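You operate a simulated robot arm through the tools that you are given. There is no shell and no other tool.

Carry out the task below with a simulated two-armed robot. There is one attempt and no reset: what you move stays moved.

JOB
Put the black pad on the top of the low table. Put the yellow orange on the top of the green table. Put the small sticker board on the middle left shelf of the wall rack. Shut the roller drawer. Open the booth door. Any order will do.

The check looks at the end state, three seconds after you hand in, the way a careful person would. Anything else that was tipped, shoved, dropped, spilled or broken makes it a failure.

ROBOT AND FRAMES
Two 7-joint arms with fingered hands on one trunk, on a base that moves. Base frame: it is fixed to the floor where the robot stands at the start and does not move with it; the origin is under the middle of the robot, x ahead of it, y to its left, z up. Units: mm, degrees, N and s.
The left shoulder is at the start at [70, 132, 1042], the right one opposite. With the tool pointing down near the work surface each hand reaches from about 380 to 640 mm from the robot's upright axis, wherever it stands, measured 20 degrees to its own side. Places, roughly: black pad (8x6x2 cm) [-2500, 800, 800]; booth door [-3900, 400, 1000]; middle left shelf of the wall rack [4500, -2000, 1200]; roller drawer [7300, 5400, 500]; small sticker board (13x6x2 cm) [2800, -3500, 800]; top of the green table (46x26 cm) [2580, 2580, 640]; top of the low table [-200, -1500, 600]; yellow orange (6x6x6 cm) [1500, 700, 400]. Payload 2.3 kg a hand.
Tool frame (each hand has its own): the origin (TCP) lies between the finger pads and is the grasp point; the fingertips stand 25 mm ahead of it; z points along the fingers, y is the line along which they close. The gripper opens to 88 mm; its body begins 29 mm behind the TCP. The gripper is a hand of 3 fingers: y runs from the thumb to the fingers, the wrist lies at [-13, -97, -162] in the tool frame.
Orientation is that of the tool frame in the base frame, as a unit quaternion [w, x, y, z]. With the fingers straight down and the wrist toward the robot, the tool's x, y and z point along [0, 1, 0], [1, 0, 0] and [0, 0, -1] of the base frame.

CONTROLS
- The arms move only by the tool nudge_tool. It takes "left_plan", "right_plan" or both (then of equal length, played together; a hand with none holds still); each is a list of rows, each an object (a shift or turn left out is 0) with "slide": the shift along the tool's x, y, z in units of 25 mm (1.0 is 25 mm), a list of three; "delta_rot": the turn, a rotation vector about the tool's x, y, z in units of 4 degrees (1.0 is 4 degrees), a list of three. In form: [{"slide": [dx, dy, dz], "delta_rot": [ax, ay, az]}, ...]. A call has 1 to 20 rows; each row shifts and turns the commanded pose from where the row before left it, along the tool's axes as they then stand. A call with a number of a shift or a turn outside -1 to 1 is refused whole. A row lasts 0.2 s, in which the tool goes at most 50 mm and 8.6 degrees; a call with a longer step from one row to the next is refused whole. Where a pose cannot be reached the arm comes as near as it can. A force on the tool above 40 N (or 10 N above the force at the start of the call, whichever is more), or a blocked arm, ends the call early, and 0.2 s more pass. In this call time passes only in rows, and 0.2 s behind the last. It gives the time, the measured TCP pose, the force on the tool (base axes), the opening and the grip force at its end, in the units of the frame above (readings bear some noise), with the torque about the TCP (base axes, N m) and any sound that the robot's microphone picked up.
- Cameras (640 x 400 px; columns grow to the right, rows downward): "scene" is now at [134.6, -10.6, 1356.5]; the picture's right is [-0.12, -0.99, 0.00], its down [-0.64, 0.08, -0.76] and it looks along [0.76, -0.09, -0.64] (base axes); focal length 280 px, centre (320, 200). "left" rides on the left gripper at [-58, -85, -99] in its tool frame; the picture's right is [-0.67, -0.35, 0.66], its down [0.69, -0.63, 0.37] and it looks along [0.29, 0.69, 0.66] (tool axes); focal length 261 px, centre (320, 200). "right" rides on the right gripper at [58, -85, -99] in its tool frame; the picture's right is [-0.67, 0.35, -0.66], its down [-0.69, -0.63, 0.37] and it looks along [-0.29, 0.69, 0.66] (tool axes); focal length 261 px, centre (320, 200).
- get_image(camera): a new picture of that camera. The clock stands still meanwhile.
- move_column(by): slides the trunk up (or, below 0, down) by that many mm; the arms and the scene camera ride with it, the base frame stays. It gives what a move gives, with no picture.
- base_move(legs): drives the robot by 1 to 6 legs, each [ahead, left, turn to the left] in mm, mm and degrees, along the robot's own axes; the way and the turn of a leg run together, so that a leg with both is an arc; at most 1500 mm and 180 degrees a leg. The arms and the cameras ride along, it lands a little off, and it stops where it bumps. It gives what a move gives.
- set_fingers(index, middle, thumb_bend, thumb_turn, hand): sets how far each is bent, from 0 (flat) to 1 (curled in); at 0.3 the hand is open as for a grip, at 0.7 the pads meet at the TCP. One left out holds its place. A second passes; each finger stops where it meets its share of the squeeze, and holds until it gets a number again. It is the only way to open and close the hand. It gives what a move gives, with no picture; readings hold the bend of each and the force on the fingers (four entries, about 0 where the hand has none), thumb and palm. thumb_turn goes from beside the hand (0) to across from the fingers (1), as for a grip.
- head_to(pan, tilt): turns the head with the scene camera to pan (to the left, within 86 degrees either way) and tilt (down, from -29 to 69), counted from straight ahead of the robot. It gives what a move gives.
- point_at(camera, pixels): there is no depth. For up to 12 entries [column, row, z] of the newest picture of that camera ("zoom" is the newest enlarged one), the place [x, y] in the base frame at which the ray of that pixel passes the height z, good to about 3 mm. The clock stands still meanwhile.
- inspect(camera, box): a new picture of the part [left, top, right, bottom] of that camera's present view, enlarged. The clock stands still meanwhile.
- sign_off(): hands the job in; it is judged then, once.

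Unless the task says otherwise, let go and move clear before handing in.

The tools are called after "Emit:" as name(argument=value, ...) on one line, values as JSON. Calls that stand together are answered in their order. nudge_tool: Moves the arms, as the interface text tells. Its arguments: {"type":"object","properties":{"left_plan":{"type":"array","items":{"type":"object","properties":{"slide":{"type":"array","items":{"type":"number"}},"delta_rot":{"type":"array","items":{"type":"number"}}}}},"right_plan":{"type":"array","items":{"type":"object","properties":{"slide":{"type":"array","items":{"type":"number"}},"delta_rot":{"type":"array","items":{"type":"number"}}}}}},"required":[]} The other tools are called the same way: move_column (by) moves the trunk up or down; set_fingers (index, middle, thumb_bend, thumb_turn, hand) moves the fingers one by one; base_move (legs) drives the base; head_to (pan, tilt) turns the head that bears the scene camera; get_image (camera) takes a picture; point_at (camera, pixels) gives the place at which the rays of pixels pass given heights; inspect (camera, box) takes an enlarged picture of a part of a camera's view; sign_off () hands the job in.

At the start:

```text
clock: 0.0
left_tool_pos: [423.8, 163.4, 1115.7]
left_ee_rot: [0.0, 0.707, 0.707, 0.0]
left_force: [0.3, -0.2, -0.5]
left_ft_torque: [-0.02, -0.02, 0.0]
left_grip_width: 87.6
left_gripper_force: 0.0
left_shape: jaw
left_bend: [0.3, 0.3, 0.3, 0.98]
left_finger forces: [0.1, 0.1, 0.0, 0.1, 0.0, 0.1]
right_tool_pos: [425.7, -157.3, 1118.1]
right_ee_rot: [0.0, 0.707, 0.707, 0.0]
right_force: [-0.2, 0.2, -0.1]
right_ft_torque: [0.03, 0.0, 0.03]
right_grip_width: 87.6
right_gripper_force: 0.1
right_shape: jaw
right_bend: [0.3, 0.3, 0.3, 0.98]
right_finger forces: [0.0, 0.0, 0.0, 0.1, 0.1, 0.0]
trunk travel left (down, up): [-600.0, 240.0]
robot x, y, heading: [-0.4, 3.9, -0.1]
head pan, tilt (commanded): [-6.8, 40.1]
```

scene: 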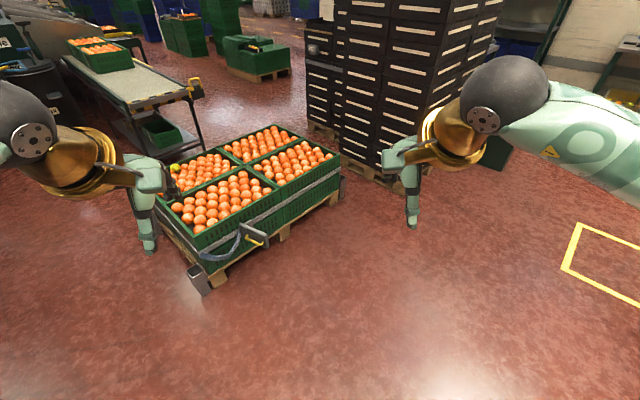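
right: 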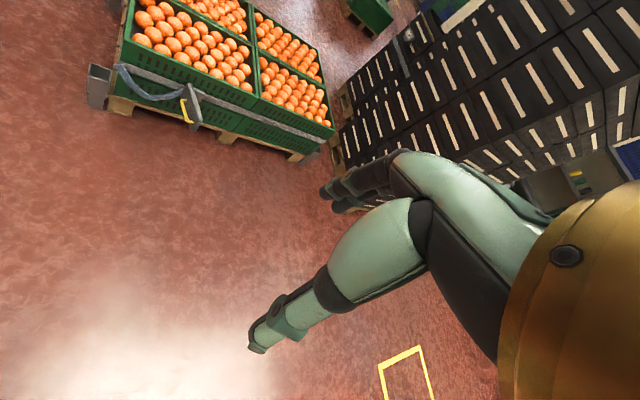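
left: 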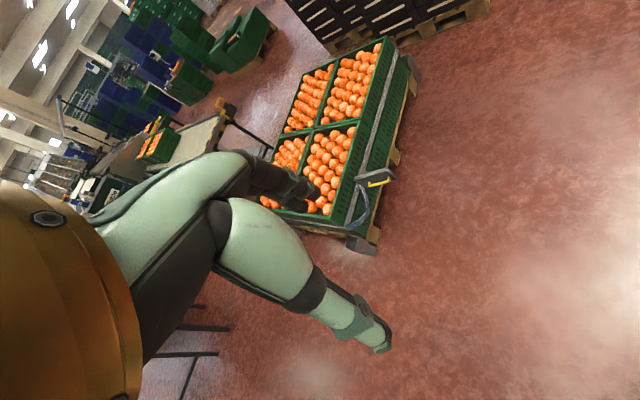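

The scene picture shows an orange bin on a pallet ahead, with one yellowish fruit near pixel (175,167), the likely yellow orange. I will look around with the head before moving anything.

Emit:
inspect(camera="scene", box=[130, 100, 350, 240])

Emit:
point_at(camera="scene", pixels=[[175, 167, 400], [200, 290, 0], [340, 160, 400], [200, 245, 350], [270, 127, 400]])

```text
2.86 times, centred on (240, 170) of scene
```

zoom: 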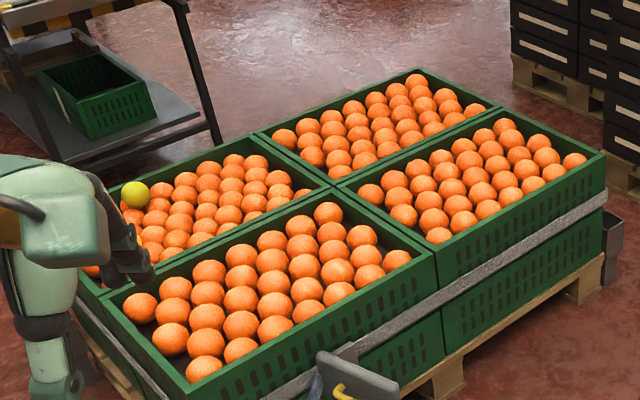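

```text
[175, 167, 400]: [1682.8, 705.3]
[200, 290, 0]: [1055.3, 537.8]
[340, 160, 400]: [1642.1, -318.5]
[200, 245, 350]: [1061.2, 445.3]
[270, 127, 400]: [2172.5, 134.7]
```

The yellow orange is clear at zoom pixel (135,195), at the back-left corner of the nearest-left crate. I will pan the head to survey the room.

Emit:
head_to(pan=50, tilt=15)

Emit:
get_image(camera="scene")

Emit:
head_to(pan=0, tilt=10)

Emit:
get_image(camera="scene")

Emit:
head_to(pan=-60, tilt=15)

Emit:
get_image(camera="scene")

Emit:
head_to(pan=-86, tilt=30)

Emit:
get_image(camera="scene")

Emit:
head_to(pan=86, tilt=25)

Emit:
get_image(camera="scene")

```text
clock: 1.3
left_tool_pos: [422.9, 164.1, 1114.3]
left_ee_rot: [0.0, 0.707, 0.707, 0.0]
left_force: [-0.4, 0.8, 0.0]
left_ft_torque: [-0.01, 0.0, -0.04]
left_grip_width: 87.2
left_gripper_force: 0.1
left_shape: jaw
left_bend: [0.3, 0.3, 0.3, 0.98]
left_finger forces: [0.1, 0.0, 0.0, 0.1, 0.0, 0.1]
right_tool_pos: [426.1, -156.6, 1115.7]
right_ee_rot: [0.0, 0.706, 0.708, 0.001]
right_force: [0.1, -0.9, 0.4]
right_ft_torque: [0.0, 0.02, 0.0]
right_grip_width: 87.8
right_gripper_force: 0.1
right_shape: jaw
right_bend: [0.3, 0.3, 0.3, 0.98]
right_finger forces: [0.0, 0.1, 0.0, 0.0, 0.0, 0.0]
trunk travel left (down, up): [-600.0, 240.0]
robot x, y, heading: [-1.1, -2.0, 0.3]
head pan, tilt (commanded): [50.0, 15.0]
```

```text
taken
```

scene: 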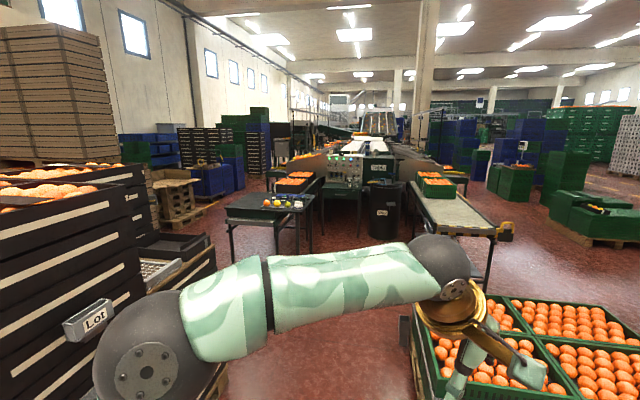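

```text
clock: 2.4
left_tool_pos: [423.2, 163.1, 1114.9]
left_ee_rot: [0.0, 0.708, 0.707, 0.001]
left_force: [0.4, 0.0, -0.2]
left_ft_torque: [0.03, -0.02, 0.0]
left_grip_width: 87.7
left_gripper_force: 0.1
left_shape: jaw
left_bend: [0.3, 0.3, 0.3, 0.98]
left_finger forces: [0.0, 0.0, 0.0, 0.0, 0.1, 0.0]
right_tool_pos: [425.8, -158.2, 1115.9]
right_ee_rot: [0.0, 0.707, 0.707, 0.0]
right_force: [0.8, 0.1, -0.1]
right_ft_torque: [0.01, -0.01, 0.0]
right_grip_width: 87.8
right_gripper_force: 0.0
right_shape: jaw
right_bend: [0.3, 0.3, 0.3, 0.98]
right_finger forces: [0.0, 0.0, 0.0, 0.0, 0.0, 0.0]
trunk travel left (down, up): [-600.0, 240.0]
robot x, y, heading: [0.8, 0.6, 0.1]
head pan, tilt (commanded): [0.0, 10.0]
```

```text
taken
```

scene: 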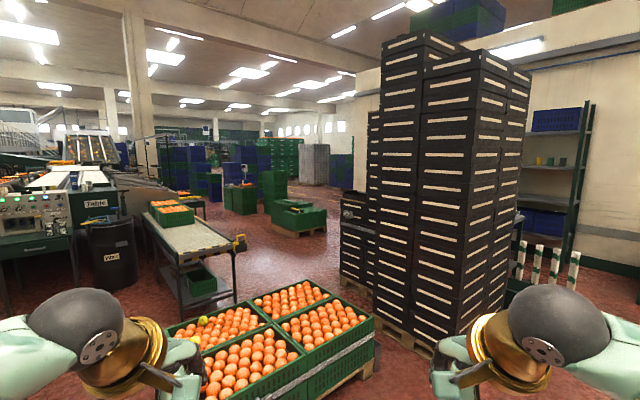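

```text
clock: 3.7
left_tool_pos: [424.7, 163.4, 1114.9]
left_ee_rot: [0.0, 0.708, 0.707, 0.0]
left_force: [0.4, 1.5, -0.2]
left_ft_torque: [-0.01, -0.02, 0.05]
left_grip_width: 87.7
left_gripper_force: 0.1
left_shape: jaw
left_bend: [0.3, 0.3, 0.3, 0.98]
left_finger forces: [0.0, 0.0, 0.0, 0.0, 0.0, 0.0]
right_tool_pos: [424.8, -157.1, 1116.6]
right_ee_rot: [-0.001, 0.707, 0.707, 0.0]
right_force: [-0.2, -0.5, -0.2]
right_ft_torque: [0.01, -0.03, -0.01]
right_grip_width: 87.7
right_gripper_force: 0.1
right_shape: jaw
right_bend: [0.3, 0.3, 0.3, 0.98]
right_finger forces: [0.0, 0.0, 0.0, 0.1, 0.0, 0.0]
trunk travel left (down, up): [-600.0, 240.0]
robot x, y, heading: [1.7, -2.0, 0.2]
head pan, tilt (commanded): [-60.0, 15.0]
```

```text
taken
```

scene: 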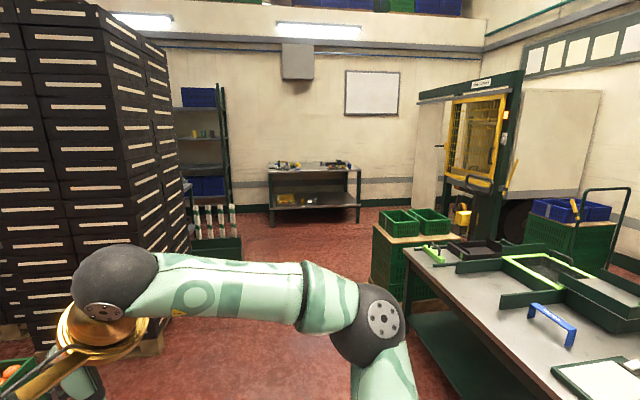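

```text
clock: 4.6
left_tool_pos: [423.6, 163.1, 1116.1]
left_ee_rot: [0.0, 0.707, 0.707, 0.0]
left_force: [-0.4, 0.0, 0.0]
left_ft_torque: [0.04, 0.01, 0.0]
left_grip_width: 87.6
left_gripper_force: 0.0
left_shape: jaw
left_bend: [0.3, 0.3, 0.3, 0.98]
left_finger forces: [0.0, 0.1, 0.1, 0.0, 0.0, 0.0]
right_tool_pos: [426.4, -157.8, 1116.9]
right_ee_rot: [0.001, 0.707, 0.707, 0.0]
right_force: [-0.1, -0.2, 0.0]
right_ft_torque: [-0.03, 0.01, 0.0]
right_grip_width: 87.6
right_gripper_force: 0.2
right_shape: jaw
right_bend: [0.3, 0.3, 0.3, 0.98]
right_finger forces: [0.0, 0.0, 0.0, 0.0, 0.0, 0.0]
trunk travel left (down, up): [-600.0, 240.0]
robot x, y, heading: [0.0, -1.5, -0.2]
head pan, tilt (commanded): [-85.9, 30.0]
```

```text
taken
```

scene: 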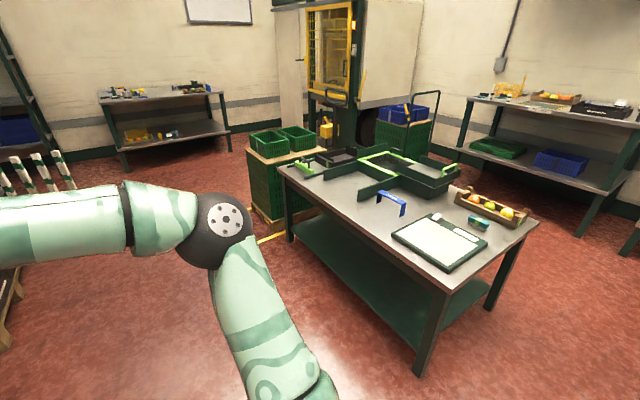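

```text
clock: 7.2
left_tool_pos: [423.6, 163.1, 1114.2]
left_ee_rot: [0.0, 0.707, 0.707, 0.0]
left_force: [-0.2, 0.4, -0.4]
left_ft_torque: [-0.01, 0.01, 0.02]
left_grip_width: 87.6
left_gripper_force: 0.0
left_shape: jaw
left_bend: [0.3, 0.3, 0.3, 0.98]
left_finger forces: [0.1, 0.0, 0.0, 0.1, 0.0, 0.1]
right_tool_pos: [425.5, -157.8, 1117.3]
right_ee_rot: [0.0, 0.707, 0.707, 0.0]
right_force: [-0.6, 0.0, 0.4]
right_ft_torque: [-0.01, -0.01, -0.02]
right_grip_width: 87.6
right_gripper_force: 0.0
right_shape: jaw
right_bend: [0.3, 0.3, 0.3, 0.98]
right_finger forces: [0.0, 0.0, 0.1, 0.0, 0.0, 0.0]
trunk travel left (down, up): [-600.0, 240.0]
robot x, y, heading: [2.3, -1.8, 0.0]
head pan, tilt (commanded): [85.9, 25.0]
```

```text
taken
```

scene: 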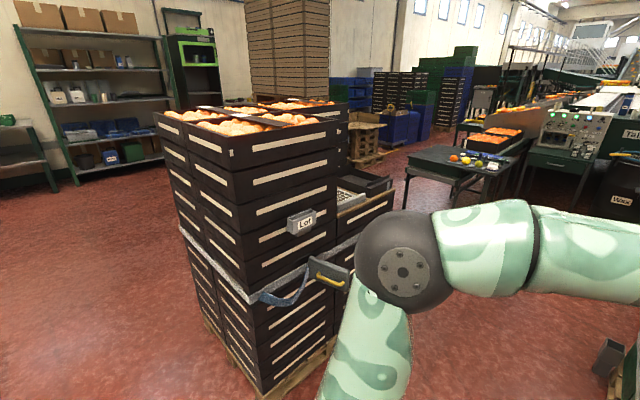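

The views show a crate stack close on the left, a workbench on the right, and the racks and tables farther off. I will measure these obstacles and candidate furniture with point_at from fresh pictures.

Emit:
inspect(camera="scene", box=[380, 100, 640, 240])

Emit:
point_at(camera="scene", pixels=[[265, 395, 0], [205, 318, 0], [240, 170, 1000], [155, 118, 1000], [340, 130, 1000], [405, 205, 0], [460, 180, 640], [450, 165, 640], [40, 190, 0]])

Emit:
head_to(pan=-86, tilt=35)

Emit:
get_image(camera="scene")

```text
2.46 times, centred on (510, 170) of scene
```

zoom: 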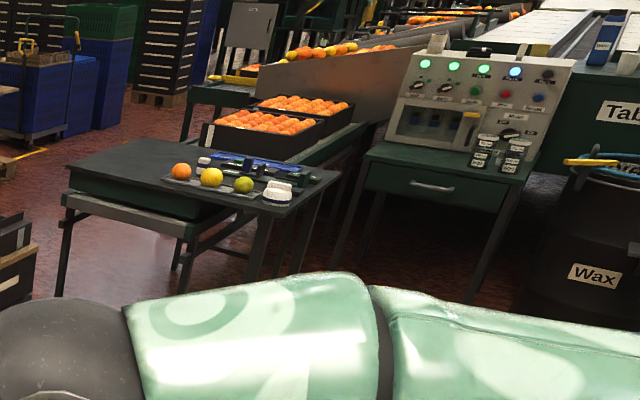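

```text
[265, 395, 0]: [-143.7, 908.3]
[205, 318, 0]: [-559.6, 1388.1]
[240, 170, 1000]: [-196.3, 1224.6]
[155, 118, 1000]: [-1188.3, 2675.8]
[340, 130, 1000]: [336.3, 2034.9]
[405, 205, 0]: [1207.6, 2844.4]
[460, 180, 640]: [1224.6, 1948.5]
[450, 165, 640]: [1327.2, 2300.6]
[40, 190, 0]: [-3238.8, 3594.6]
```

```text
clock: 9.8
left_tool_pos: [423.6, 162.6, 1114.3]
left_ee_rot: [0.0, 0.707, 0.707, 0.0]
left_force: [0.3, -1.0, 0.5]
left_ft_torque: [0.0, -0.01, -0.02]
left_grip_width: 87.7
left_gripper_force: 0.0
left_shape: jaw
left_bend: [0.3, 0.3, 0.3, 0.98]
left_finger forces: [0.0, 0.0, 0.0, 0.0, 0.1, 0.1]
right_tool_pos: [426.4, -158.5, 1116.7]
right_ee_rot: [0.0, 0.707, 0.707, 0.0]
right_force: [-0.1, -1.0, 0.0]
right_ft_torque: [-0.01, 0.02, 0.01]
right_grip_width: 87.8
right_gripper_force: 0.1
right_shape: jaw
right_bend: [0.3, 0.3, 0.3, 0.98]
right_finger forces: [0.0, 0.0, 0.0, 0.0, 0.0, 0.0]
trunk travel left (down, up): [-600.0, 240.0]
robot x, y, heading: [-1.6, -1.6, -0.4]
head pan, tilt (commanded): [-85.9, 35.0]
```

```text
taken
```

scene: 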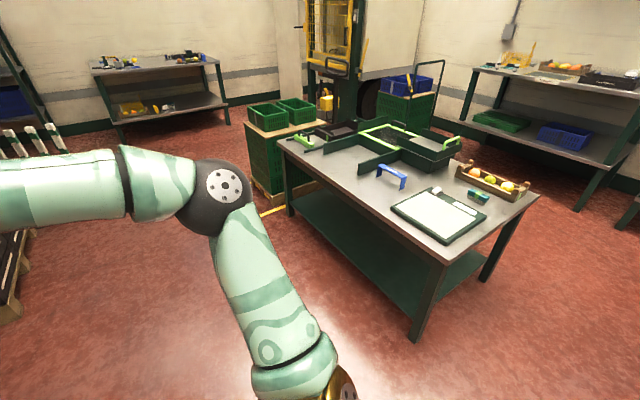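

The right-hand workbench with the white board near (440,213) is likely the "low table"; I will measure its feet and top corners.

Emit:
point_at(camera="scene", pixels=[[412, 342, 0], [290, 212, 0], [485, 282, 0], [448, 266, 600], [280, 140, 600], [538, 194, 600], [448, 266, 700], [280, 140, 700], [538, 194, 700], [440, 213, 600], [285, 290, 0], [125, 130, 0]])

Emit:
inspect(camera="scene", box=[240, 70, 560, 270])

Emit:
inspect(camera="scene", box=[60, 30, 300, 180])

Emit:
inspect(camera="scene", box=[420, 20, 640, 160])

```text
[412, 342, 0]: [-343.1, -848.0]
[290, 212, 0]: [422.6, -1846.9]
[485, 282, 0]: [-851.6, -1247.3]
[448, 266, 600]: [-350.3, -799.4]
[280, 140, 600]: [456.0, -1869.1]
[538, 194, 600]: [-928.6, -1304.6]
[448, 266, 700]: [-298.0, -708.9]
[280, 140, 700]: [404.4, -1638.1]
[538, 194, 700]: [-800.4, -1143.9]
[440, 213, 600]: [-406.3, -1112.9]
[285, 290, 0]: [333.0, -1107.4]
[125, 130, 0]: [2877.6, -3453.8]
```

```text
2.00 times, centred on (400, 170) of scene
```

zoom: 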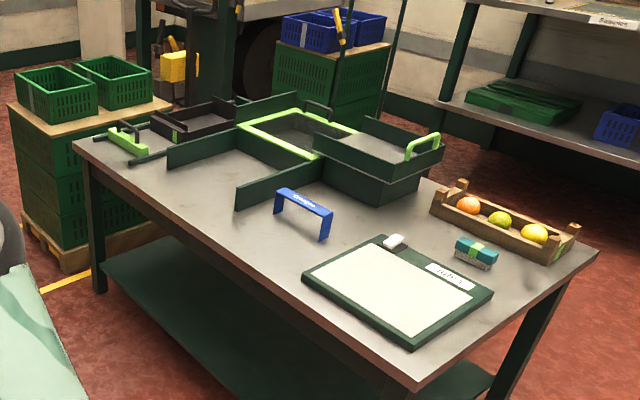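

```text
2.67 times, centred on (180, 105) of scene
```

zoom: 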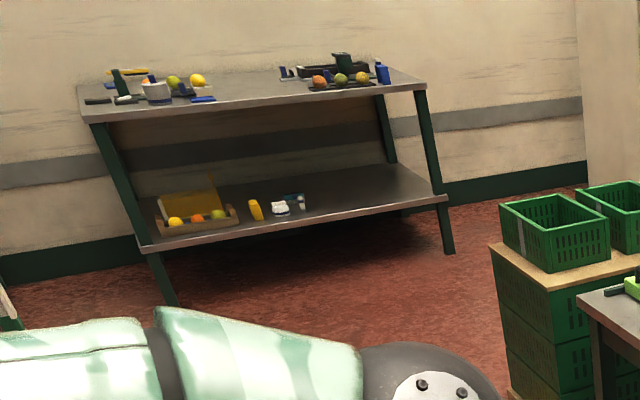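

```text
2.86 times, centred on (530, 90) of scene
```

zoom: 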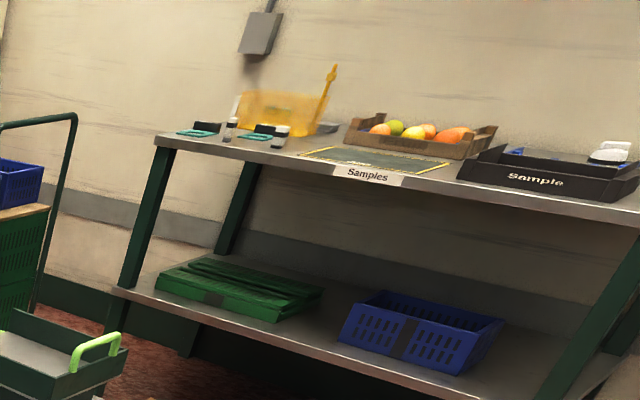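

The feet and corners agree on a table-top height of about 600, so this is the low table, with free space around scene pixel (345,185). Next I will measure the orange pallet and its surroundings.

Emit:
head_to(pan=25, tilt=35)

Emit:
get_image(camera="scene")

Emit:
inspect(camera="scene", box=[200, 50, 460, 220])

```text
clock: 11.7
left_tool_pos: [423.5, 163.7, 1113.4]
left_ee_rot: [0.0, 0.707, 0.707, 0.0]
left_force: [-0.3, 0.4, 0.3]
left_ft_torque: [-0.01, -0.02, 0.0]
left_grip_width: 87.6
left_gripper_force: 0.0
left_shape: jaw
left_bend: [0.3, 0.3, 0.3, 0.98]
left_finger forces: [0.1, 0.0, 0.0, 0.0, 0.1, 0.0]
right_tool_pos: [425.7, -158.3, 1116.0]
right_ee_rot: [0.0, 0.707, 0.708, 0.0]
right_force: [0.5, -0.1, 0.4]
right_ft_torque: [-0.02, -0.01, -0.02]
right_grip_width: 87.6
right_gripper_force: 0.2
right_shape: jaw
right_bend: [0.3, 0.3, 0.3, 0.98]
right_finger forces: [0.0, 0.1, 0.0, 0.0, 0.1, 0.0]
trunk travel left (down, up): [-600.0, 240.0]
robot x, y, heading: [-0.7, 1.0, -0.0]
head pan, tilt (commanded): [25.0, 35.0]
```

```text
taken
```

scene: 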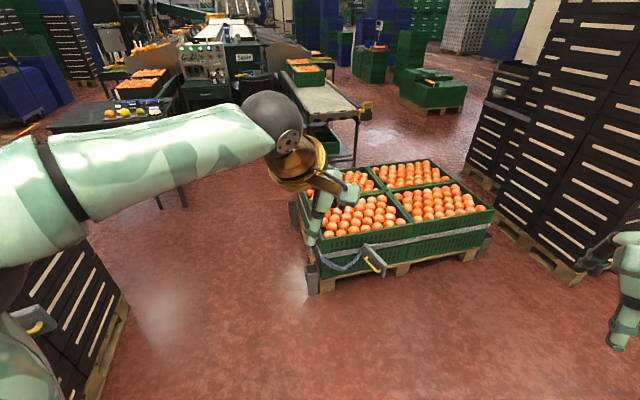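

```text
2.35 times, centred on (330, 135) of scene
```

zoom: 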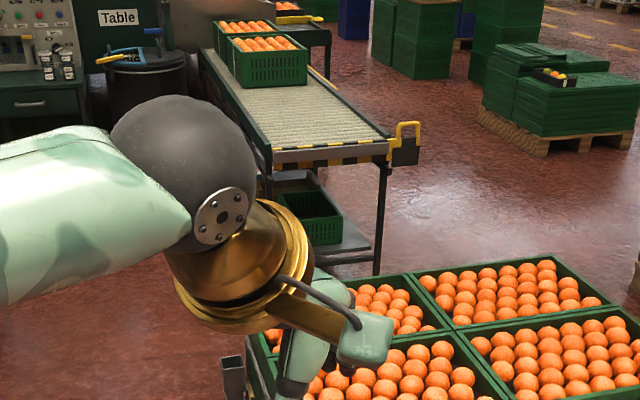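

The left arm hides part of the pallet, so I will measure visible corners: near-left post (313,292), right corner (487,258), conveyor leg foot (355,165) and table legs.

Emit:
point_at(camera="scene", pixels=[[313, 292, 0], [487, 258, 0], [292, 225, 100], [355, 165, 0], [365, 105, 700], [160, 208, 0], [105, 127, 640], [20, 135, 640], [265, 175, 640], [370, 165, 400], [493, 210, 400], [125, 300, 0]])

Emit:
inspect(camera="scene", box=[30, 50, 250, 220])

```text
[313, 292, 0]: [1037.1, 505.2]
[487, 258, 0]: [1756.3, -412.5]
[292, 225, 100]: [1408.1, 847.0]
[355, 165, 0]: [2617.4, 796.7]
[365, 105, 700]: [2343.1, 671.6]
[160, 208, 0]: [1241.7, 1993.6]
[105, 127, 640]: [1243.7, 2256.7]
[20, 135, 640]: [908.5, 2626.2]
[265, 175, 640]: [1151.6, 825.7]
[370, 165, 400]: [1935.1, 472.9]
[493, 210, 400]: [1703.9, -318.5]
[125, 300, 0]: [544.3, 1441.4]
```

```text
2.35 times, centred on (140, 135) of scene
```

zoom: 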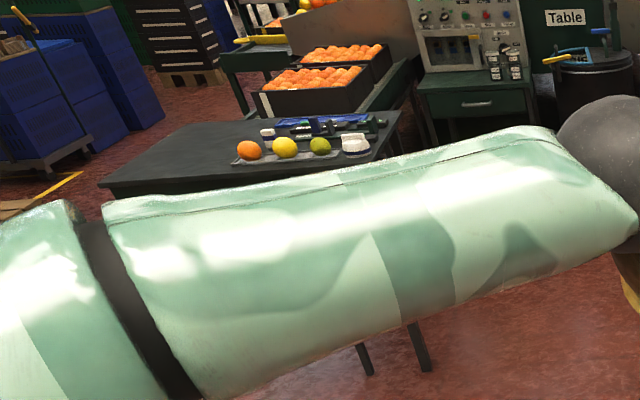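

The pallet is turned about 52° with its left side running from (1037,505), and the corridor between it and the crate stack is about 1040 mm wide. I will turn 38° left to face along that corridor and look.

Emit:
base_move(legs=[[0, 0, 38]])

Emit:
head_to(pan=0, tilt=35)

Emit:
get_image(camera="scene")

```text
clock: 13.9
left_tool_pos: [232.1, 389.7, 1113.7]
left_ee_rot: [-0.001, 0.437, 0.899, 0.0]
left_force: [-0.1, 0.0, 0.0]
left_ft_torque: [0.0, 0.02, -0.03]
left_grip_width: 87.5
left_gripper_force: 0.0
left_shape: jaw
left_bend: [0.3, 0.3, 0.3, 0.98]
left_finger forces: [0.0, 0.0, 0.1, 0.1, 0.0, 0.0]
right_tool_pos: [431.1, 138.7, 1117.1]
right_ee_rot: [0.0, 0.437, 0.899, 0.0]
right_force: [-0.2, -0.6, -1.0]
right_ft_torque: [-0.01, -0.03, 0.01]
right_grip_width: 87.5
right_gripper_force: 0.0
right_shape: jaw
right_bend: [0.3, 0.3, 0.3, 0.98]
right_finger forces: [0.0, 0.0, 0.0, 0.1, 0.1, 0.0]
trunk travel left (down, up): [-600.0, 240.0]
robot x, y, heading: [-1.1, -0.8, 38.2]
head pan, tilt (commanded): [25.0, 35.0]
```

```text
clock: 14.8
left_tool_pos: [232.6, 390.4, 1115.4]
left_ee_rot: [0.001, 0.437, 0.899, 0.0]
left_force: [0.5, 0.0, 1.1]
left_ft_torque: [-0.02, -0.01, -0.01]
left_grip_width: 87.7
left_gripper_force: 0.0
left_shape: jaw
left_bend: [0.3, 0.3, 0.3, 0.98]
left_finger forces: [0.1, 0.0, 0.0, 0.1, 0.1, 0.1]
right_tool_pos: [431.9, 138.7, 1116.2]
right_ee_rot: [0.0, 0.438, 0.899, -0.001]
right_force: [-0.1, 0.3, -0.5]
right_ft_torque: [0.0, -0.01, 0.01]
right_grip_width: 87.2
right_gripper_force: 0.0
right_shape: jaw
right_bend: [0.3, 0.3, 0.3, 0.98]
right_finger forces: [0.0, 0.0, 0.0, 0.0, 0.0, 0.0]
trunk travel left (down, up): [-600.0, 240.0]
robot x, y, heading: [-2.2, -2.3, 38.0]
head pan, tilt (commanded): [0.0, 35.0]
```

```text
taken
```

scene: 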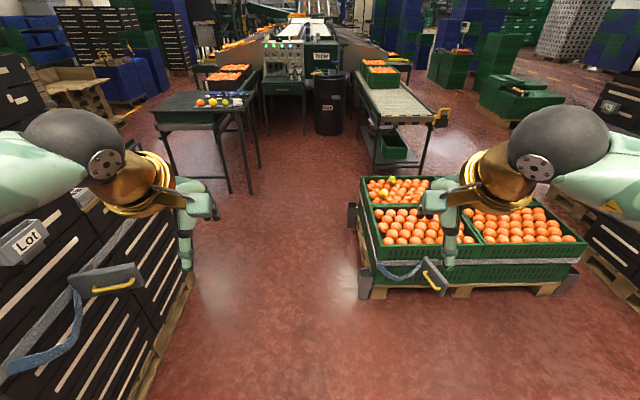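

Now facing along the corridor, with the pallet on the right and a clear lane in the middle. Yellow fruit shows near (390,183); I will zoom on that and on the furniture ahead.

Emit:
inspect(camera="scene", box=[340, 160, 480, 250])

Emit:
inspect(camera="scene", box=[150, 30, 450, 210])

Emit:
point_at(camera="scene", pixels=[[248, 193, 0], [230, 192, 0], [175, 180, 0], [258, 166, 0], [245, 107, 640], [150, 108, 640], [290, 82, 640], [390, 183, 420], [383, 196, 420], [380, 178, 0], [415, 180, 0], [435, 120, 640]])

```text
4.44 times, centred on (410, 205) of scene
```

zoom: 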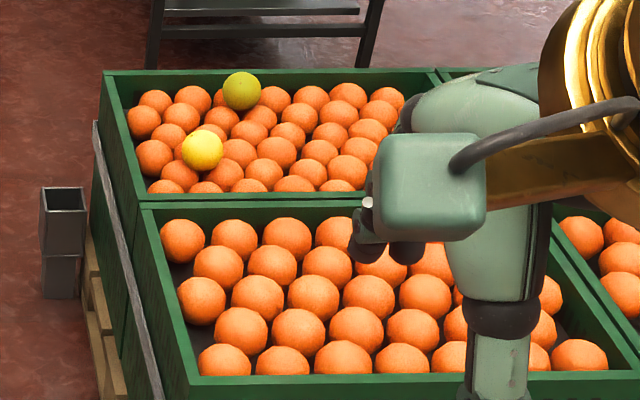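

```text
2.13 times, centred on (300, 120) of scene
```

zoom: 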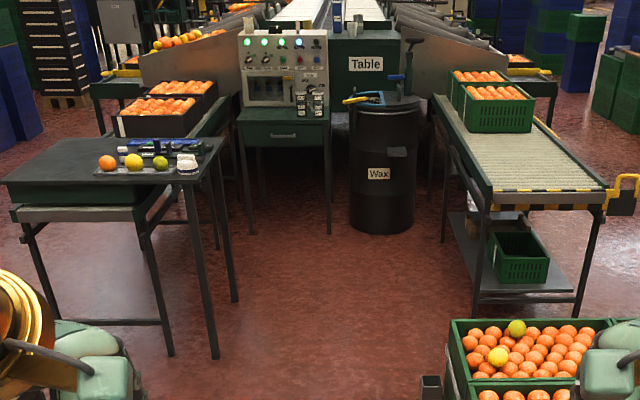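

```text
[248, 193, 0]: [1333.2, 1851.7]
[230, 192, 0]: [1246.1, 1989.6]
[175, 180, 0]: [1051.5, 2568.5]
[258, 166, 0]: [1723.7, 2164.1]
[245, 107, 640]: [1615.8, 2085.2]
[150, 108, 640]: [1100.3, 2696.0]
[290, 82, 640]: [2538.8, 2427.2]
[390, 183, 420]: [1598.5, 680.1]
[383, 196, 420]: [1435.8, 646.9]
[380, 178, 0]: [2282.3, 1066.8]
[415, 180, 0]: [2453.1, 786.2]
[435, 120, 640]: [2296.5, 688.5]
```

There are two odd fruits: a clear yellow one at zoom (203,150), near (1436,647), and a yellow-green one at (241,90), near (1598,680); I take the clear yellow as the target. The green drawer table under the control panel at (290,82) matches the green table's place. I will drive up the lane now.

Emit:
base_move(legs=[[900, 190, 0], [800, 0, 0]])

Emit:
head_to(pan=-75, tilt=50)

Emit:
get_image(camera="scene")

```text
clock: 23.5
left_tool_pos: [1449.9, 1588.7, 1114.8]
left_ee_rot: [0.001, 0.437, 0.9, 0.0]
left_force: [0.0, -0.5, -0.7]
left_ft_torque: [0.0, 0.0, 0.01]
left_grip_width: 87.5
left_gripper_force: 0.1
left_shape: jaw
left_bend: [0.3, 0.3, 0.3, 0.98]
left_finger forces: [0.0, 0.0, 0.0, 0.0, 0.0, 0.1]
right_tool_pos: [1651.6, 1339.1, 1117.4]
right_ee_rot: [0.0, 0.437, 0.899, -0.001]
right_force: [-0.8, 0.0, -1.1]
right_ft_torque: [0.02, -0.01, 0.0]
right_grip_width: 87.6
right_gripper_force: 0.1
right_shape: jaw
right_bend: [0.3, 0.3, 0.3, 0.98]
right_finger forces: [0.1, 0.0, 0.0, 0.1, 0.0, 0.0]
trunk travel left (down, up): [-600.0, 240.0]
robot x, y, heading: [1217.9, 1198.7, 38.3]
head pan, tilt (commanded): [0.0, 35.0]
```

```text
clock: 25.0
left_tool_pos: [1451.0, 1589.0, 1114.8]
left_ee_rot: [-0.001, 0.437, 0.899, -0.001]
left_force: [0.6, -0.7, -0.3]
left_ft_torque: [-0.02, 0.05, 0.02]
left_grip_width: 87.7
left_gripper_force: 0.0
left_shape: jaw
left_bend: [0.3, 0.3, 0.3, 0.98]
left_finger forces: [0.0, 0.0, 0.0, 0.0, 0.1, 0.1]
right_tool_pos: [1652.1, 1337.8, 1116.3]
right_ee_rot: [0.0, 0.437, 0.9, 0.0]
right_force: [0.1, -0.5, 0.6]
right_ft_torque: [-0.02, 0.0, 0.0]
right_grip_width: 87.6
right_gripper_force: 0.1
right_shape: jaw
right_bend: [0.3, 0.3, 0.3, 0.98]
right_finger forces: [0.0, 0.1, 0.0, 0.0, 0.0, 0.0]
trunk travel left (down, up): [-600.0, 240.0]
robot x, y, heading: [1216.8, 1200.0, 38.3]
head pan, tilt (commanded): [-75.0, 50.0]
```

```text
taken
```

scene: 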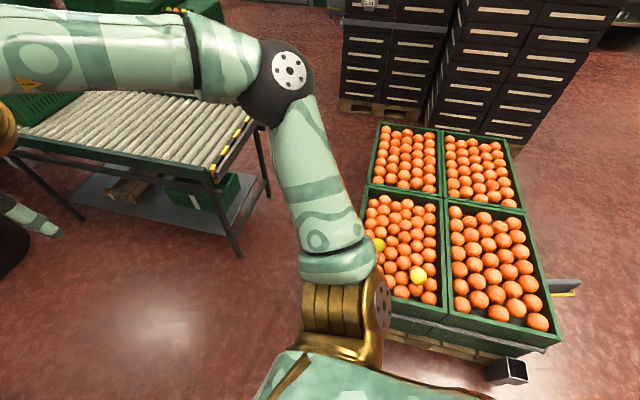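

The bright yellow orange is at (418,275) and the yellow-green one at (378,244). I will turn 90° right to face the pallet and tilt the head down.

Emit:
base_move(legs=[[0, 0, -90]])

Emit:
head_to(pan=0, tilt=60)

Emit:
get_image(camera="scene")

```text
clock: 29.2
left_tool_pos: [1607.6, 965.3, 1115.5]
left_ee_rot: [0.0, 0.946, 0.325, 0.0]
left_force: [0.1, -0.2, -0.4]
left_ft_torque: [0.03, -0.01, 0.0]
left_grip_width: 87.7
left_gripper_force: 0.0
left_shape: jaw
left_bend: [0.3, 0.3, 0.3, 0.98]
left_finger forces: [0.1, 0.0, 0.0, 0.0, 0.1, 0.0]
right_tool_pos: [1355.3, 765.1, 1115.7]
right_ee_rot: [0.0, 0.945, 0.326, 0.0]
right_force: [0.0, -0.2, 0.6]
right_ft_torque: [0.0, 0.01, -0.03]
right_grip_width: 87.8
right_gripper_force: 0.0
right_shape: jaw
right_bend: [0.3, 0.3, 0.3, 0.98]
right_finger forces: [0.0, 0.0, 0.1, 0.0, 0.0, 0.0]
trunk travel left (down, up): [-600.0, 240.0]
robot x, y, heading: [1220.2, 1198.9, -52.2]
head pan, tilt (commanded): [-75.0, 50.0]
```

```text
clock: 30.7
left_tool_pos: [1608.0, 964.6, 1115.0]
left_ee_rot: [0.0, 0.946, 0.324, -0.001]
left_force: [0.6, 0.7, 0.0]
left_ft_torque: [0.01, 0.01, -0.01]
left_grip_width: 87.7
left_gripper_force: 0.0
left_shape: jaw
left_bend: [0.3, 0.3, 0.3, 0.98]
left_finger forces: [0.1, 0.0, 0.0, 0.0, 0.1, 0.1]
right_tool_pos: [1355.1, 766.7, 1116.3]
right_ee_rot: [0.0, 0.946, 0.325, 0.0]
right_force: [0.0, 0.4, 0.4]
right_ft_torque: [0.0, -0.02, -0.02]
right_grip_width: 87.4
right_gripper_force: 0.0
right_shape: jaw
right_bend: [0.3, 0.3, 0.3, 0.98]
right_finger forces: [0.0, 0.0, 0.0, 0.0, 0.0, 0.0]
trunk travel left (down, up): [-600.0, 240.0]
robot x, y, heading: [1218.0, 1199.0, -52.1]
head pan, tilt (commanded): [0.0, 60.0]
```

```text
taken
```

scene: 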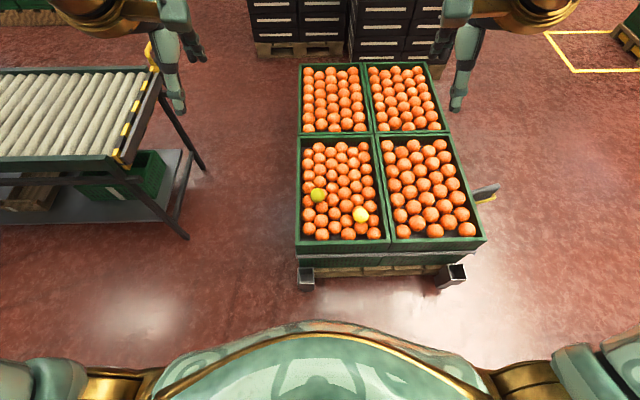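

The view is clear: yellow orange at (361,214), yellow-green one at (318,195), with nothing between the robot and the pallet. I will zoom in and measure.

Emit:
inspect(camera="scene", box=[280, 140, 500, 280])

Emit:
point_at(camera="scene", pixels=[[361, 214, 420], [361, 214, 450], [318, 195, 420], [297, 247, 400], [486, 240, 400], [306, 288, 0], [297, 268, 250], [296, 250, 430], [389, 243, 430], [460, 280, 100]])

```text
2.86 times, centred on (390, 210) of scene
```

zoom: 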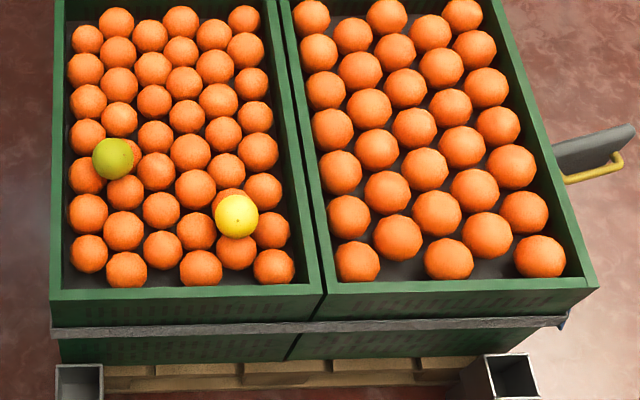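

```text
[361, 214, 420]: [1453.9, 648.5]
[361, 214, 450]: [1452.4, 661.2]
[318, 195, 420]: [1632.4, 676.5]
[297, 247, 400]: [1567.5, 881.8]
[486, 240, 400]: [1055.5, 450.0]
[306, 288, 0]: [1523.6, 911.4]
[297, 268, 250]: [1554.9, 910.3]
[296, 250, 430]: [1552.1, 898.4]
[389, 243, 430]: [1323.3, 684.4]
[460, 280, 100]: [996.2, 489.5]
```

The target sits on top of the layer at about (1453,655). I will lower the trunk 400 mm (both hands stay well above the crates) and use the right hand camera to triangulate the orange.

Emit:
move_column(by=-400)

Emit:
get_image(camera="right")

Emit:
get_image(camera="scene")

```text
clock: 34.5
left_tool_pos: [1608.8, 965.3, 715.0]
left_ee_rot: [0.0, 0.946, 0.325, 0.0]
left_force: [-1.0, 0.2, -0.6]
left_ft_torque: [-0.03, -0.01, -0.03]
left_grip_width: 87.6
left_gripper_force: 0.1
left_shape: jaw
left_bend: [0.3, 0.3, 0.3, 0.98]
left_finger forces: [0.0, 0.0, 0.1, 0.0, 0.0, 0.0]
right_tool_pos: [1355.2, 765.4, 716.1]
right_ee_rot: [0.0, 0.946, 0.325, 0.0]
right_force: [-0.3, 0.2, 1.3]
right_ft_torque: [-0.03, 0.0, 0.04]
right_grip_width: 87.7
right_gripper_force: 0.2
right_shape: jaw
right_bend: [0.3, 0.3, 0.3, 0.98]
right_finger forces: [0.0, 0.1, 0.0, 0.0, 0.0, 0.1]
trunk travel left (down, up): [-200.0, 640.0]
robot x, y, heading: [1219.4, 1203.0, -52.3]
head pan, tilt (commanded): [0.0, 60.0]
```

```text
taken
```

right: 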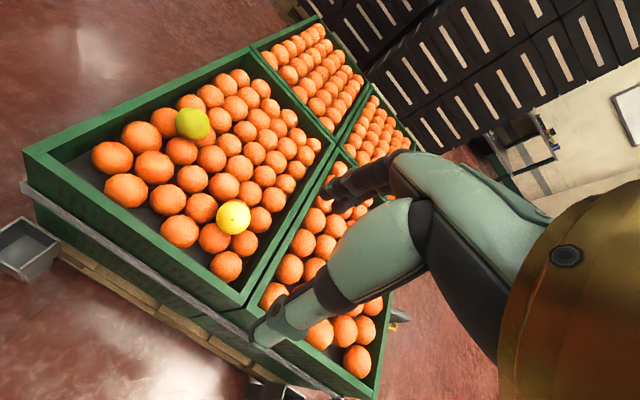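

```text
taken
```

scene: 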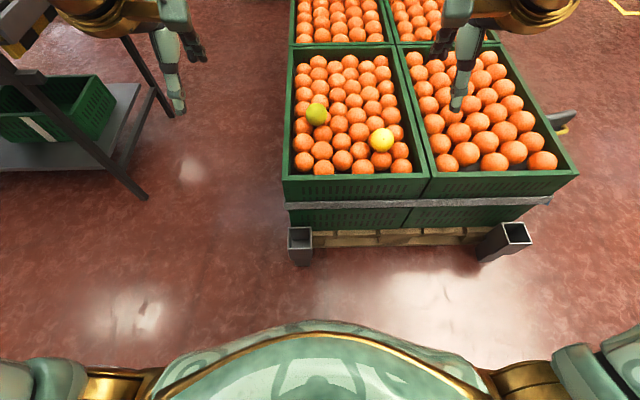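

The yellow orange is at (233,217) in the right camera and (381,140) in the scene camera; crossing the two rays gives its height.

Emit:
point_at(camera="right", pixels=[[233, 217, 380], [233, 217, 410], [233, 217, 440], [233, 217, 470], [30, 155, 400], [193, 123, 420]])

Emit:
point_at(camera="scene", pixels=[[381, 140, 380], [381, 140, 410], [381, 140, 440], [381, 140, 470], [284, 182, 400], [316, 113, 420]])

```text
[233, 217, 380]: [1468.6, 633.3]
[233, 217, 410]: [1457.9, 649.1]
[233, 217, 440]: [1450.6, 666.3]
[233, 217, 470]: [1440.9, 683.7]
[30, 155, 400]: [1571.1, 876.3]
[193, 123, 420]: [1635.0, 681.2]
```

```text
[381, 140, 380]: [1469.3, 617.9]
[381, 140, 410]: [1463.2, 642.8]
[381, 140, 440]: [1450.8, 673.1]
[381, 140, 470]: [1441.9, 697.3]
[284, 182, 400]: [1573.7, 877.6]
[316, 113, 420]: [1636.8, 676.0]
```

The rays meet at about (1455,658,425), with the crate rim near z = 400. I will lower the trunk 150 mm more, move the right hand forward about 146 mm above the orange, and check.

Emit:
move_column(by=-150)

Emit:
nudge_tool(right_plan=[{"slide": [0.1, 0.97, 0]}, {"slide": [0.1, 0.97, 0]}, {"slide": [0.1, 0.97, 0]}, {"slide": [0.1, 0.97, 0]}, {"slide": [0.1, 0.97, 0]}, {"slide": [0.1, 0.97, 0]}])

Emit:
get_image(camera="right")

Emit:
get_image(camera="scene")

```text
clock: 36.3
left_tool_pos: [1607.9, 965.3, 565.5]
left_ee_rot: [0.0, 0.946, 0.324, 0.001]
left_force: [0.0, -0.4, 0.1]
left_ft_torque: [-0.04, -0.01, -0.04]
left_grip_width: 87.5
left_gripper_force: 0.1
left_shape: jaw
left_bend: [0.3, 0.3, 0.3, 0.98]
left_finger forces: [0.0, 0.0, 0.0, 0.0, 0.0, 0.0]
right_tool_pos: [1356.0, 766.1, 566.2]
right_ee_rot: [-0.001, 0.946, 0.325, 0.0]
right_force: [-0.6, 0.1, 0.9]
right_ft_torque: [0.01, -0.04, 0.04]
right_grip_width: 87.6
right_gripper_force: 0.1
right_shape: jaw
right_bend: [0.3, 0.3, 0.3, 0.98]
right_finger forces: [0.1, 0.0, 0.0, 0.0, 0.1, 0.1]
trunk travel left (down, up): [-50.0, 790.0]
robot x, y, heading: [1217.8, 1198.8, -52.1]
head pan, tilt (commanded): [0.0, 60.0]
```

```text
clock: 37.7
left_tool_pos: [1607.5, 964.4, 564.9]
left_ee_rot: [0.001, 0.946, 0.326, 0.0]
left_force: [0.1, 0.3, 0.7]
left_ft_torque: [0.01, -0.02, -0.02]
left_grip_width: 87.5
left_gripper_force: 0.1
left_shape: jaw
left_bend: [0.3, 0.3, 0.3, 0.98]
left_finger forces: [0.0, 0.0, 0.0, 0.0, 0.0, 0.0]
right_tool_pos: [1436.0, 685.5, 566.9]
right_ee_rot: [-0.001, 0.946, 0.325, 0.0]
right_force: [0.4, 0.2, -0.7]
right_ft_torque: [0.01, -0.01, 0.0]
right_grip_width: 87.8
right_gripper_force: 0.1
right_shape: jaw
right_bend: [0.3, 0.3, 0.3, 0.98]
right_finger forces: [0.1, 0.0, 0.0, 0.0, 0.1, 0.1]
right hand out of reach, approached as far as the arm can: row 5, 6
trunk travel left (down, up): [-50.0, 790.0]
robot x, y, heading: [1220.3, 1199.9, -52.3]
head pan, tilt (commanded): [0.0, 60.0]
```

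```text
taken
```

right: 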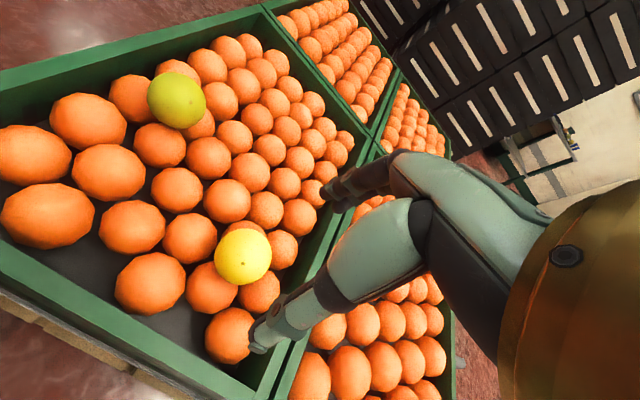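

```text
taken
```

scene: 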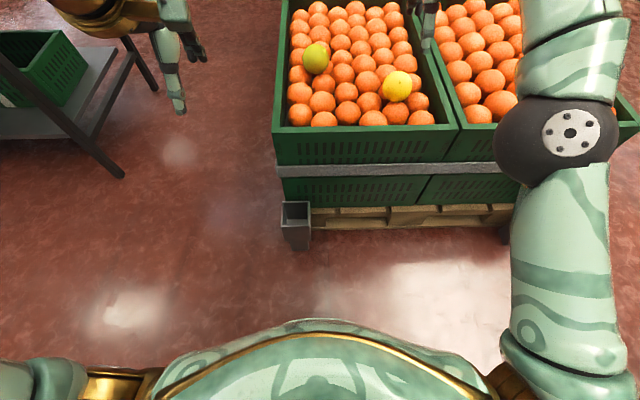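

The arm stopped at its reach limit, about 34 mm short of the orange. There is still a clear gap between the robot and the pallet, so I will drive 60 mm ahead and raise the trunk 60 mm for a better shoulder height.

Emit:
move_column(by=60)

Emit:
base_move(legs=[[60, 0, 0]])

Emit:
nudge_tool(right_plan=[{"slide": [0, 0, 0]}])

```text
clock: 38.7
left_tool_pos: [1608.4, 964.7, 623.8]
left_ee_rot: [0.0, 0.946, 0.325, 0.0]
left_force: [0.7, 0.1, -0.2]
left_ft_torque: [0.01, 0.04, -0.03]
left_grip_width: 87.5
left_gripper_force: 0.0
left_shape: jaw
left_bend: [0.3, 0.3, 0.3, 0.98]
left_finger forces: [0.0, 0.0, 0.0, 0.1, 0.0, 0.0]
right_tool_pos: [1435.8, 684.8, 627.3]
right_ee_rot: [0.0, 0.946, 0.325, 0.0]
right_force: [0.6, -0.3, -0.2]
right_ft_torque: [0.0, 0.01, -0.02]
right_grip_width: 87.3
right_gripper_force: 0.0
right_shape: jaw
right_bend: [0.3, 0.3, 0.3, 0.98]
right_finger forces: [0.1, 0.0, 0.0, 0.1, 0.1, 0.1]
trunk travel left (down, up): [-110.0, 730.0]
robot x, y, heading: [1219.1, 1196.7, -52.1]
head pan, tilt (commanded): [0.0, 60.0]
```

```text
clock: 39.7
left_tool_pos: [1645.7, 916.4, 624.6]
left_ee_rot: [0.0, 0.946, 0.325, 0.0]
left_force: [0.5, -0.4, -0.6]
left_ft_torque: [0.03, 0.01, 0.01]
left_grip_width: 87.5
left_gripper_force: 0.0
left_shape: jaw
left_bend: [0.3, 0.3, 0.3, 0.98]
left_finger forces: [0.0, 0.1, 0.1, 0.1, 0.0, 0.0]
right_tool_pos: [1472.5, 636.6, 627.3]
right_ee_rot: [-0.001, 0.946, 0.325, 0.001]
right_force: [-0.6, 0.5, 0.0]
right_ft_torque: [0.0, 0.0, 0.0]
right_grip_width: 87.4
right_gripper_force: 0.1
right_shape: jaw
right_bend: [0.3, 0.3, 0.3, 0.98]
right_finger forces: [0.1, 0.0, 0.0, 0.0, 0.0, 0.0]
trunk travel left (down, up): [-110.0, 730.0]
robot x, y, heading: [1254.4, 1154.0, -51.8]
head pan, tilt (commanded): [0.0, 60.0]
```

```text
clock: 40.1
left_tool_pos: [1644.0, 918.3, 623.4]
left_ee_rot: [-0.001, 0.946, 0.324, 0.0]
left_force: [-0.2, 0.2, -0.1]
left_ft_torque: [0.0, -0.01, -0.03]
left_grip_width: 87.7
left_gripper_force: 0.0
left_shape: jaw
left_bend: [0.3, 0.3, 0.3, 0.98]
left_finger forces: [0.1, 0.0, 0.0, 0.0, 0.1, 0.0]
right_tool_pos: [1473.7, 637.9, 626.8]
right_ee_rot: [0.0, 0.946, 0.325, -0.001]
right_force: [0.5, 0.2, 0.3]
right_ft_torque: [0.02, -0.02, 0.0]
right_grip_width: 87.4
right_gripper_force: 0.0
right_shape: jaw
right_bend: [0.3, 0.3, 0.3, 0.98]
right_finger forces: [0.0, 0.1, 0.0, 0.0, 0.0, 0.0]
trunk travel left (down, up): [-110.0, 730.0]
robot x, y, heading: [1255.1, 1149.8, -52.1]
head pan, tilt (commanded): [0.0, 60.0]
```

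The tool is now at (1473,638,627), 27 mm beyond the orange. I will move back 27 mm while lowering to about z = 500 and look again.

Emit:
nudge_tool(right_plan=[{"slide": [-0.06, -0.54, 0]}, {"slide": [0, -0.54, 0]}, {"slide": [0, 0, 1]}, {"slide": [0, 0, 1]}, {"slide": [0, 0, 1]}, {"slide": [0, 0, 1]}, {"slide": [0, 0, 1]}])

Emit:
get_image(camera="right")

Emit:
get_image(camera="scene")

```text
clock: 41.7
left_tool_pos: [1643.6, 917.5, 624.4]
left_ee_rot: [0.0, 0.946, 0.324, 0.0]
left_force: [-0.3, -0.9, -1.3]
left_ft_torque: [-0.03, 0.03, 0.0]
left_grip_width: 87.5
left_gripper_force: 0.0
left_shape: jaw
left_bend: [0.3, 0.3, 0.3, 0.98]
left_finger forces: [0.0, 0.1, 0.0, 0.0, 0.0, 0.1]
right_tool_pos: [1454.6, 657.7, 501.8]
right_ee_rot: [0.0, 0.946, 0.325, -0.001]
right_force: [0.7, 0.6, 0.3]
right_ft_torque: [-0.01, 0.03, -0.01]
right_grip_width: 87.4
right_gripper_force: 0.0
right_shape: jaw
right_bend: [0.3, 0.3, 0.3, 0.98]
right_finger forces: [0.0, 0.1, 0.0, 0.0, 0.0, 0.0]
trunk travel left (down, up): [-110.0, 730.0]
robot x, y, heading: [1255.6, 1151.4, -52.0]
head pan, tilt (commanded): [0.0, 60.0]
```

```text
taken
```

right: 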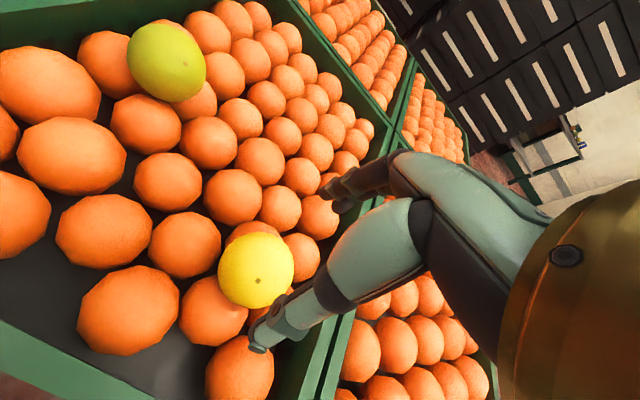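

```text
taken
```

scene: 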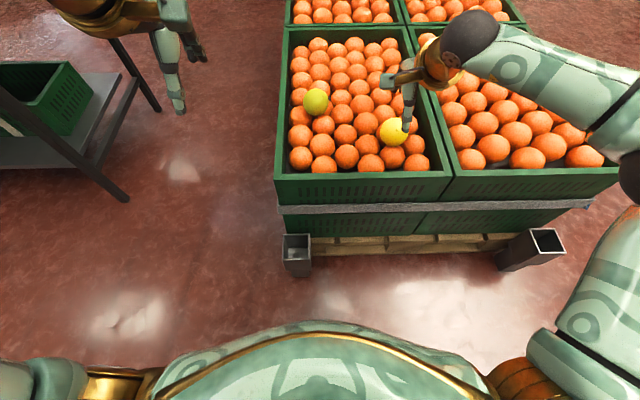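

The hand camera shows the yellow orange at (256,270), right where a point 75 mm ahead of the tool should appear, so the alignment is good. I will check where the neighbours under the thumb and fingers lie.

Emit:
point_at(camera="right", pixels=[[256, 270, 425], [240, 368, 380], [213, 310, 380], [302, 255, 380], [185, 243, 380], [128, 310, 380], [255, 232, 380]])

Emit:
inspect(camera="scene", box=[340, 70, 480, 180])

```text
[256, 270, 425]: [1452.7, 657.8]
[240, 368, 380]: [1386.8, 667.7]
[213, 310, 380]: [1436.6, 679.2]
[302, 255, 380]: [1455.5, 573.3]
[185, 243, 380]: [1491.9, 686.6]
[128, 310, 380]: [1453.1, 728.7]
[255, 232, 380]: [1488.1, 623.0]
```

```text
3.64 times, centred on (410, 125) of scene
```

zoom: 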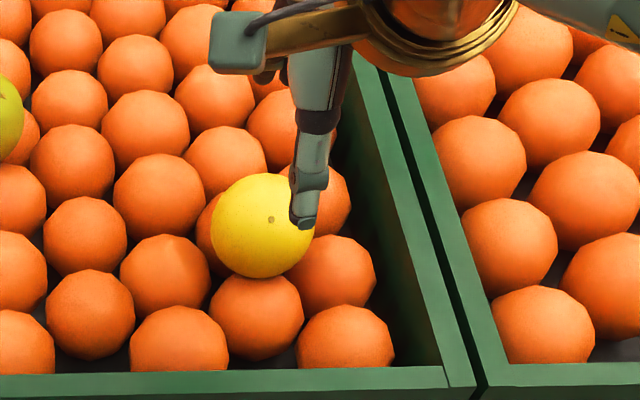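

The yellow orange rests on the ones around it, and the thumb may come down on the neighbour at zoom (258,318). I will measure the neighbours' centres to choose the hand turn.

Emit:
point_at(camera="zoom", pixels=[[262, 225, 425], [258, 318, 380], [330, 272, 380], [325, 200, 380], [225, 160, 380], [205, 230, 380], [165, 270, 380], [345, 345, 380], [305, 220, 477], [277, 130, 380]])

```text
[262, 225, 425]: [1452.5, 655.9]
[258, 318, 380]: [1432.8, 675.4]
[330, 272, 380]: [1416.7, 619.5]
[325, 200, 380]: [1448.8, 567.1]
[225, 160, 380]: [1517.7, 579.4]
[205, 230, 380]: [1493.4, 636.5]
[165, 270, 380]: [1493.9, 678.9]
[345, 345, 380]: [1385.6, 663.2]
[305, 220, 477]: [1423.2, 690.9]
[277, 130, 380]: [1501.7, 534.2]
```

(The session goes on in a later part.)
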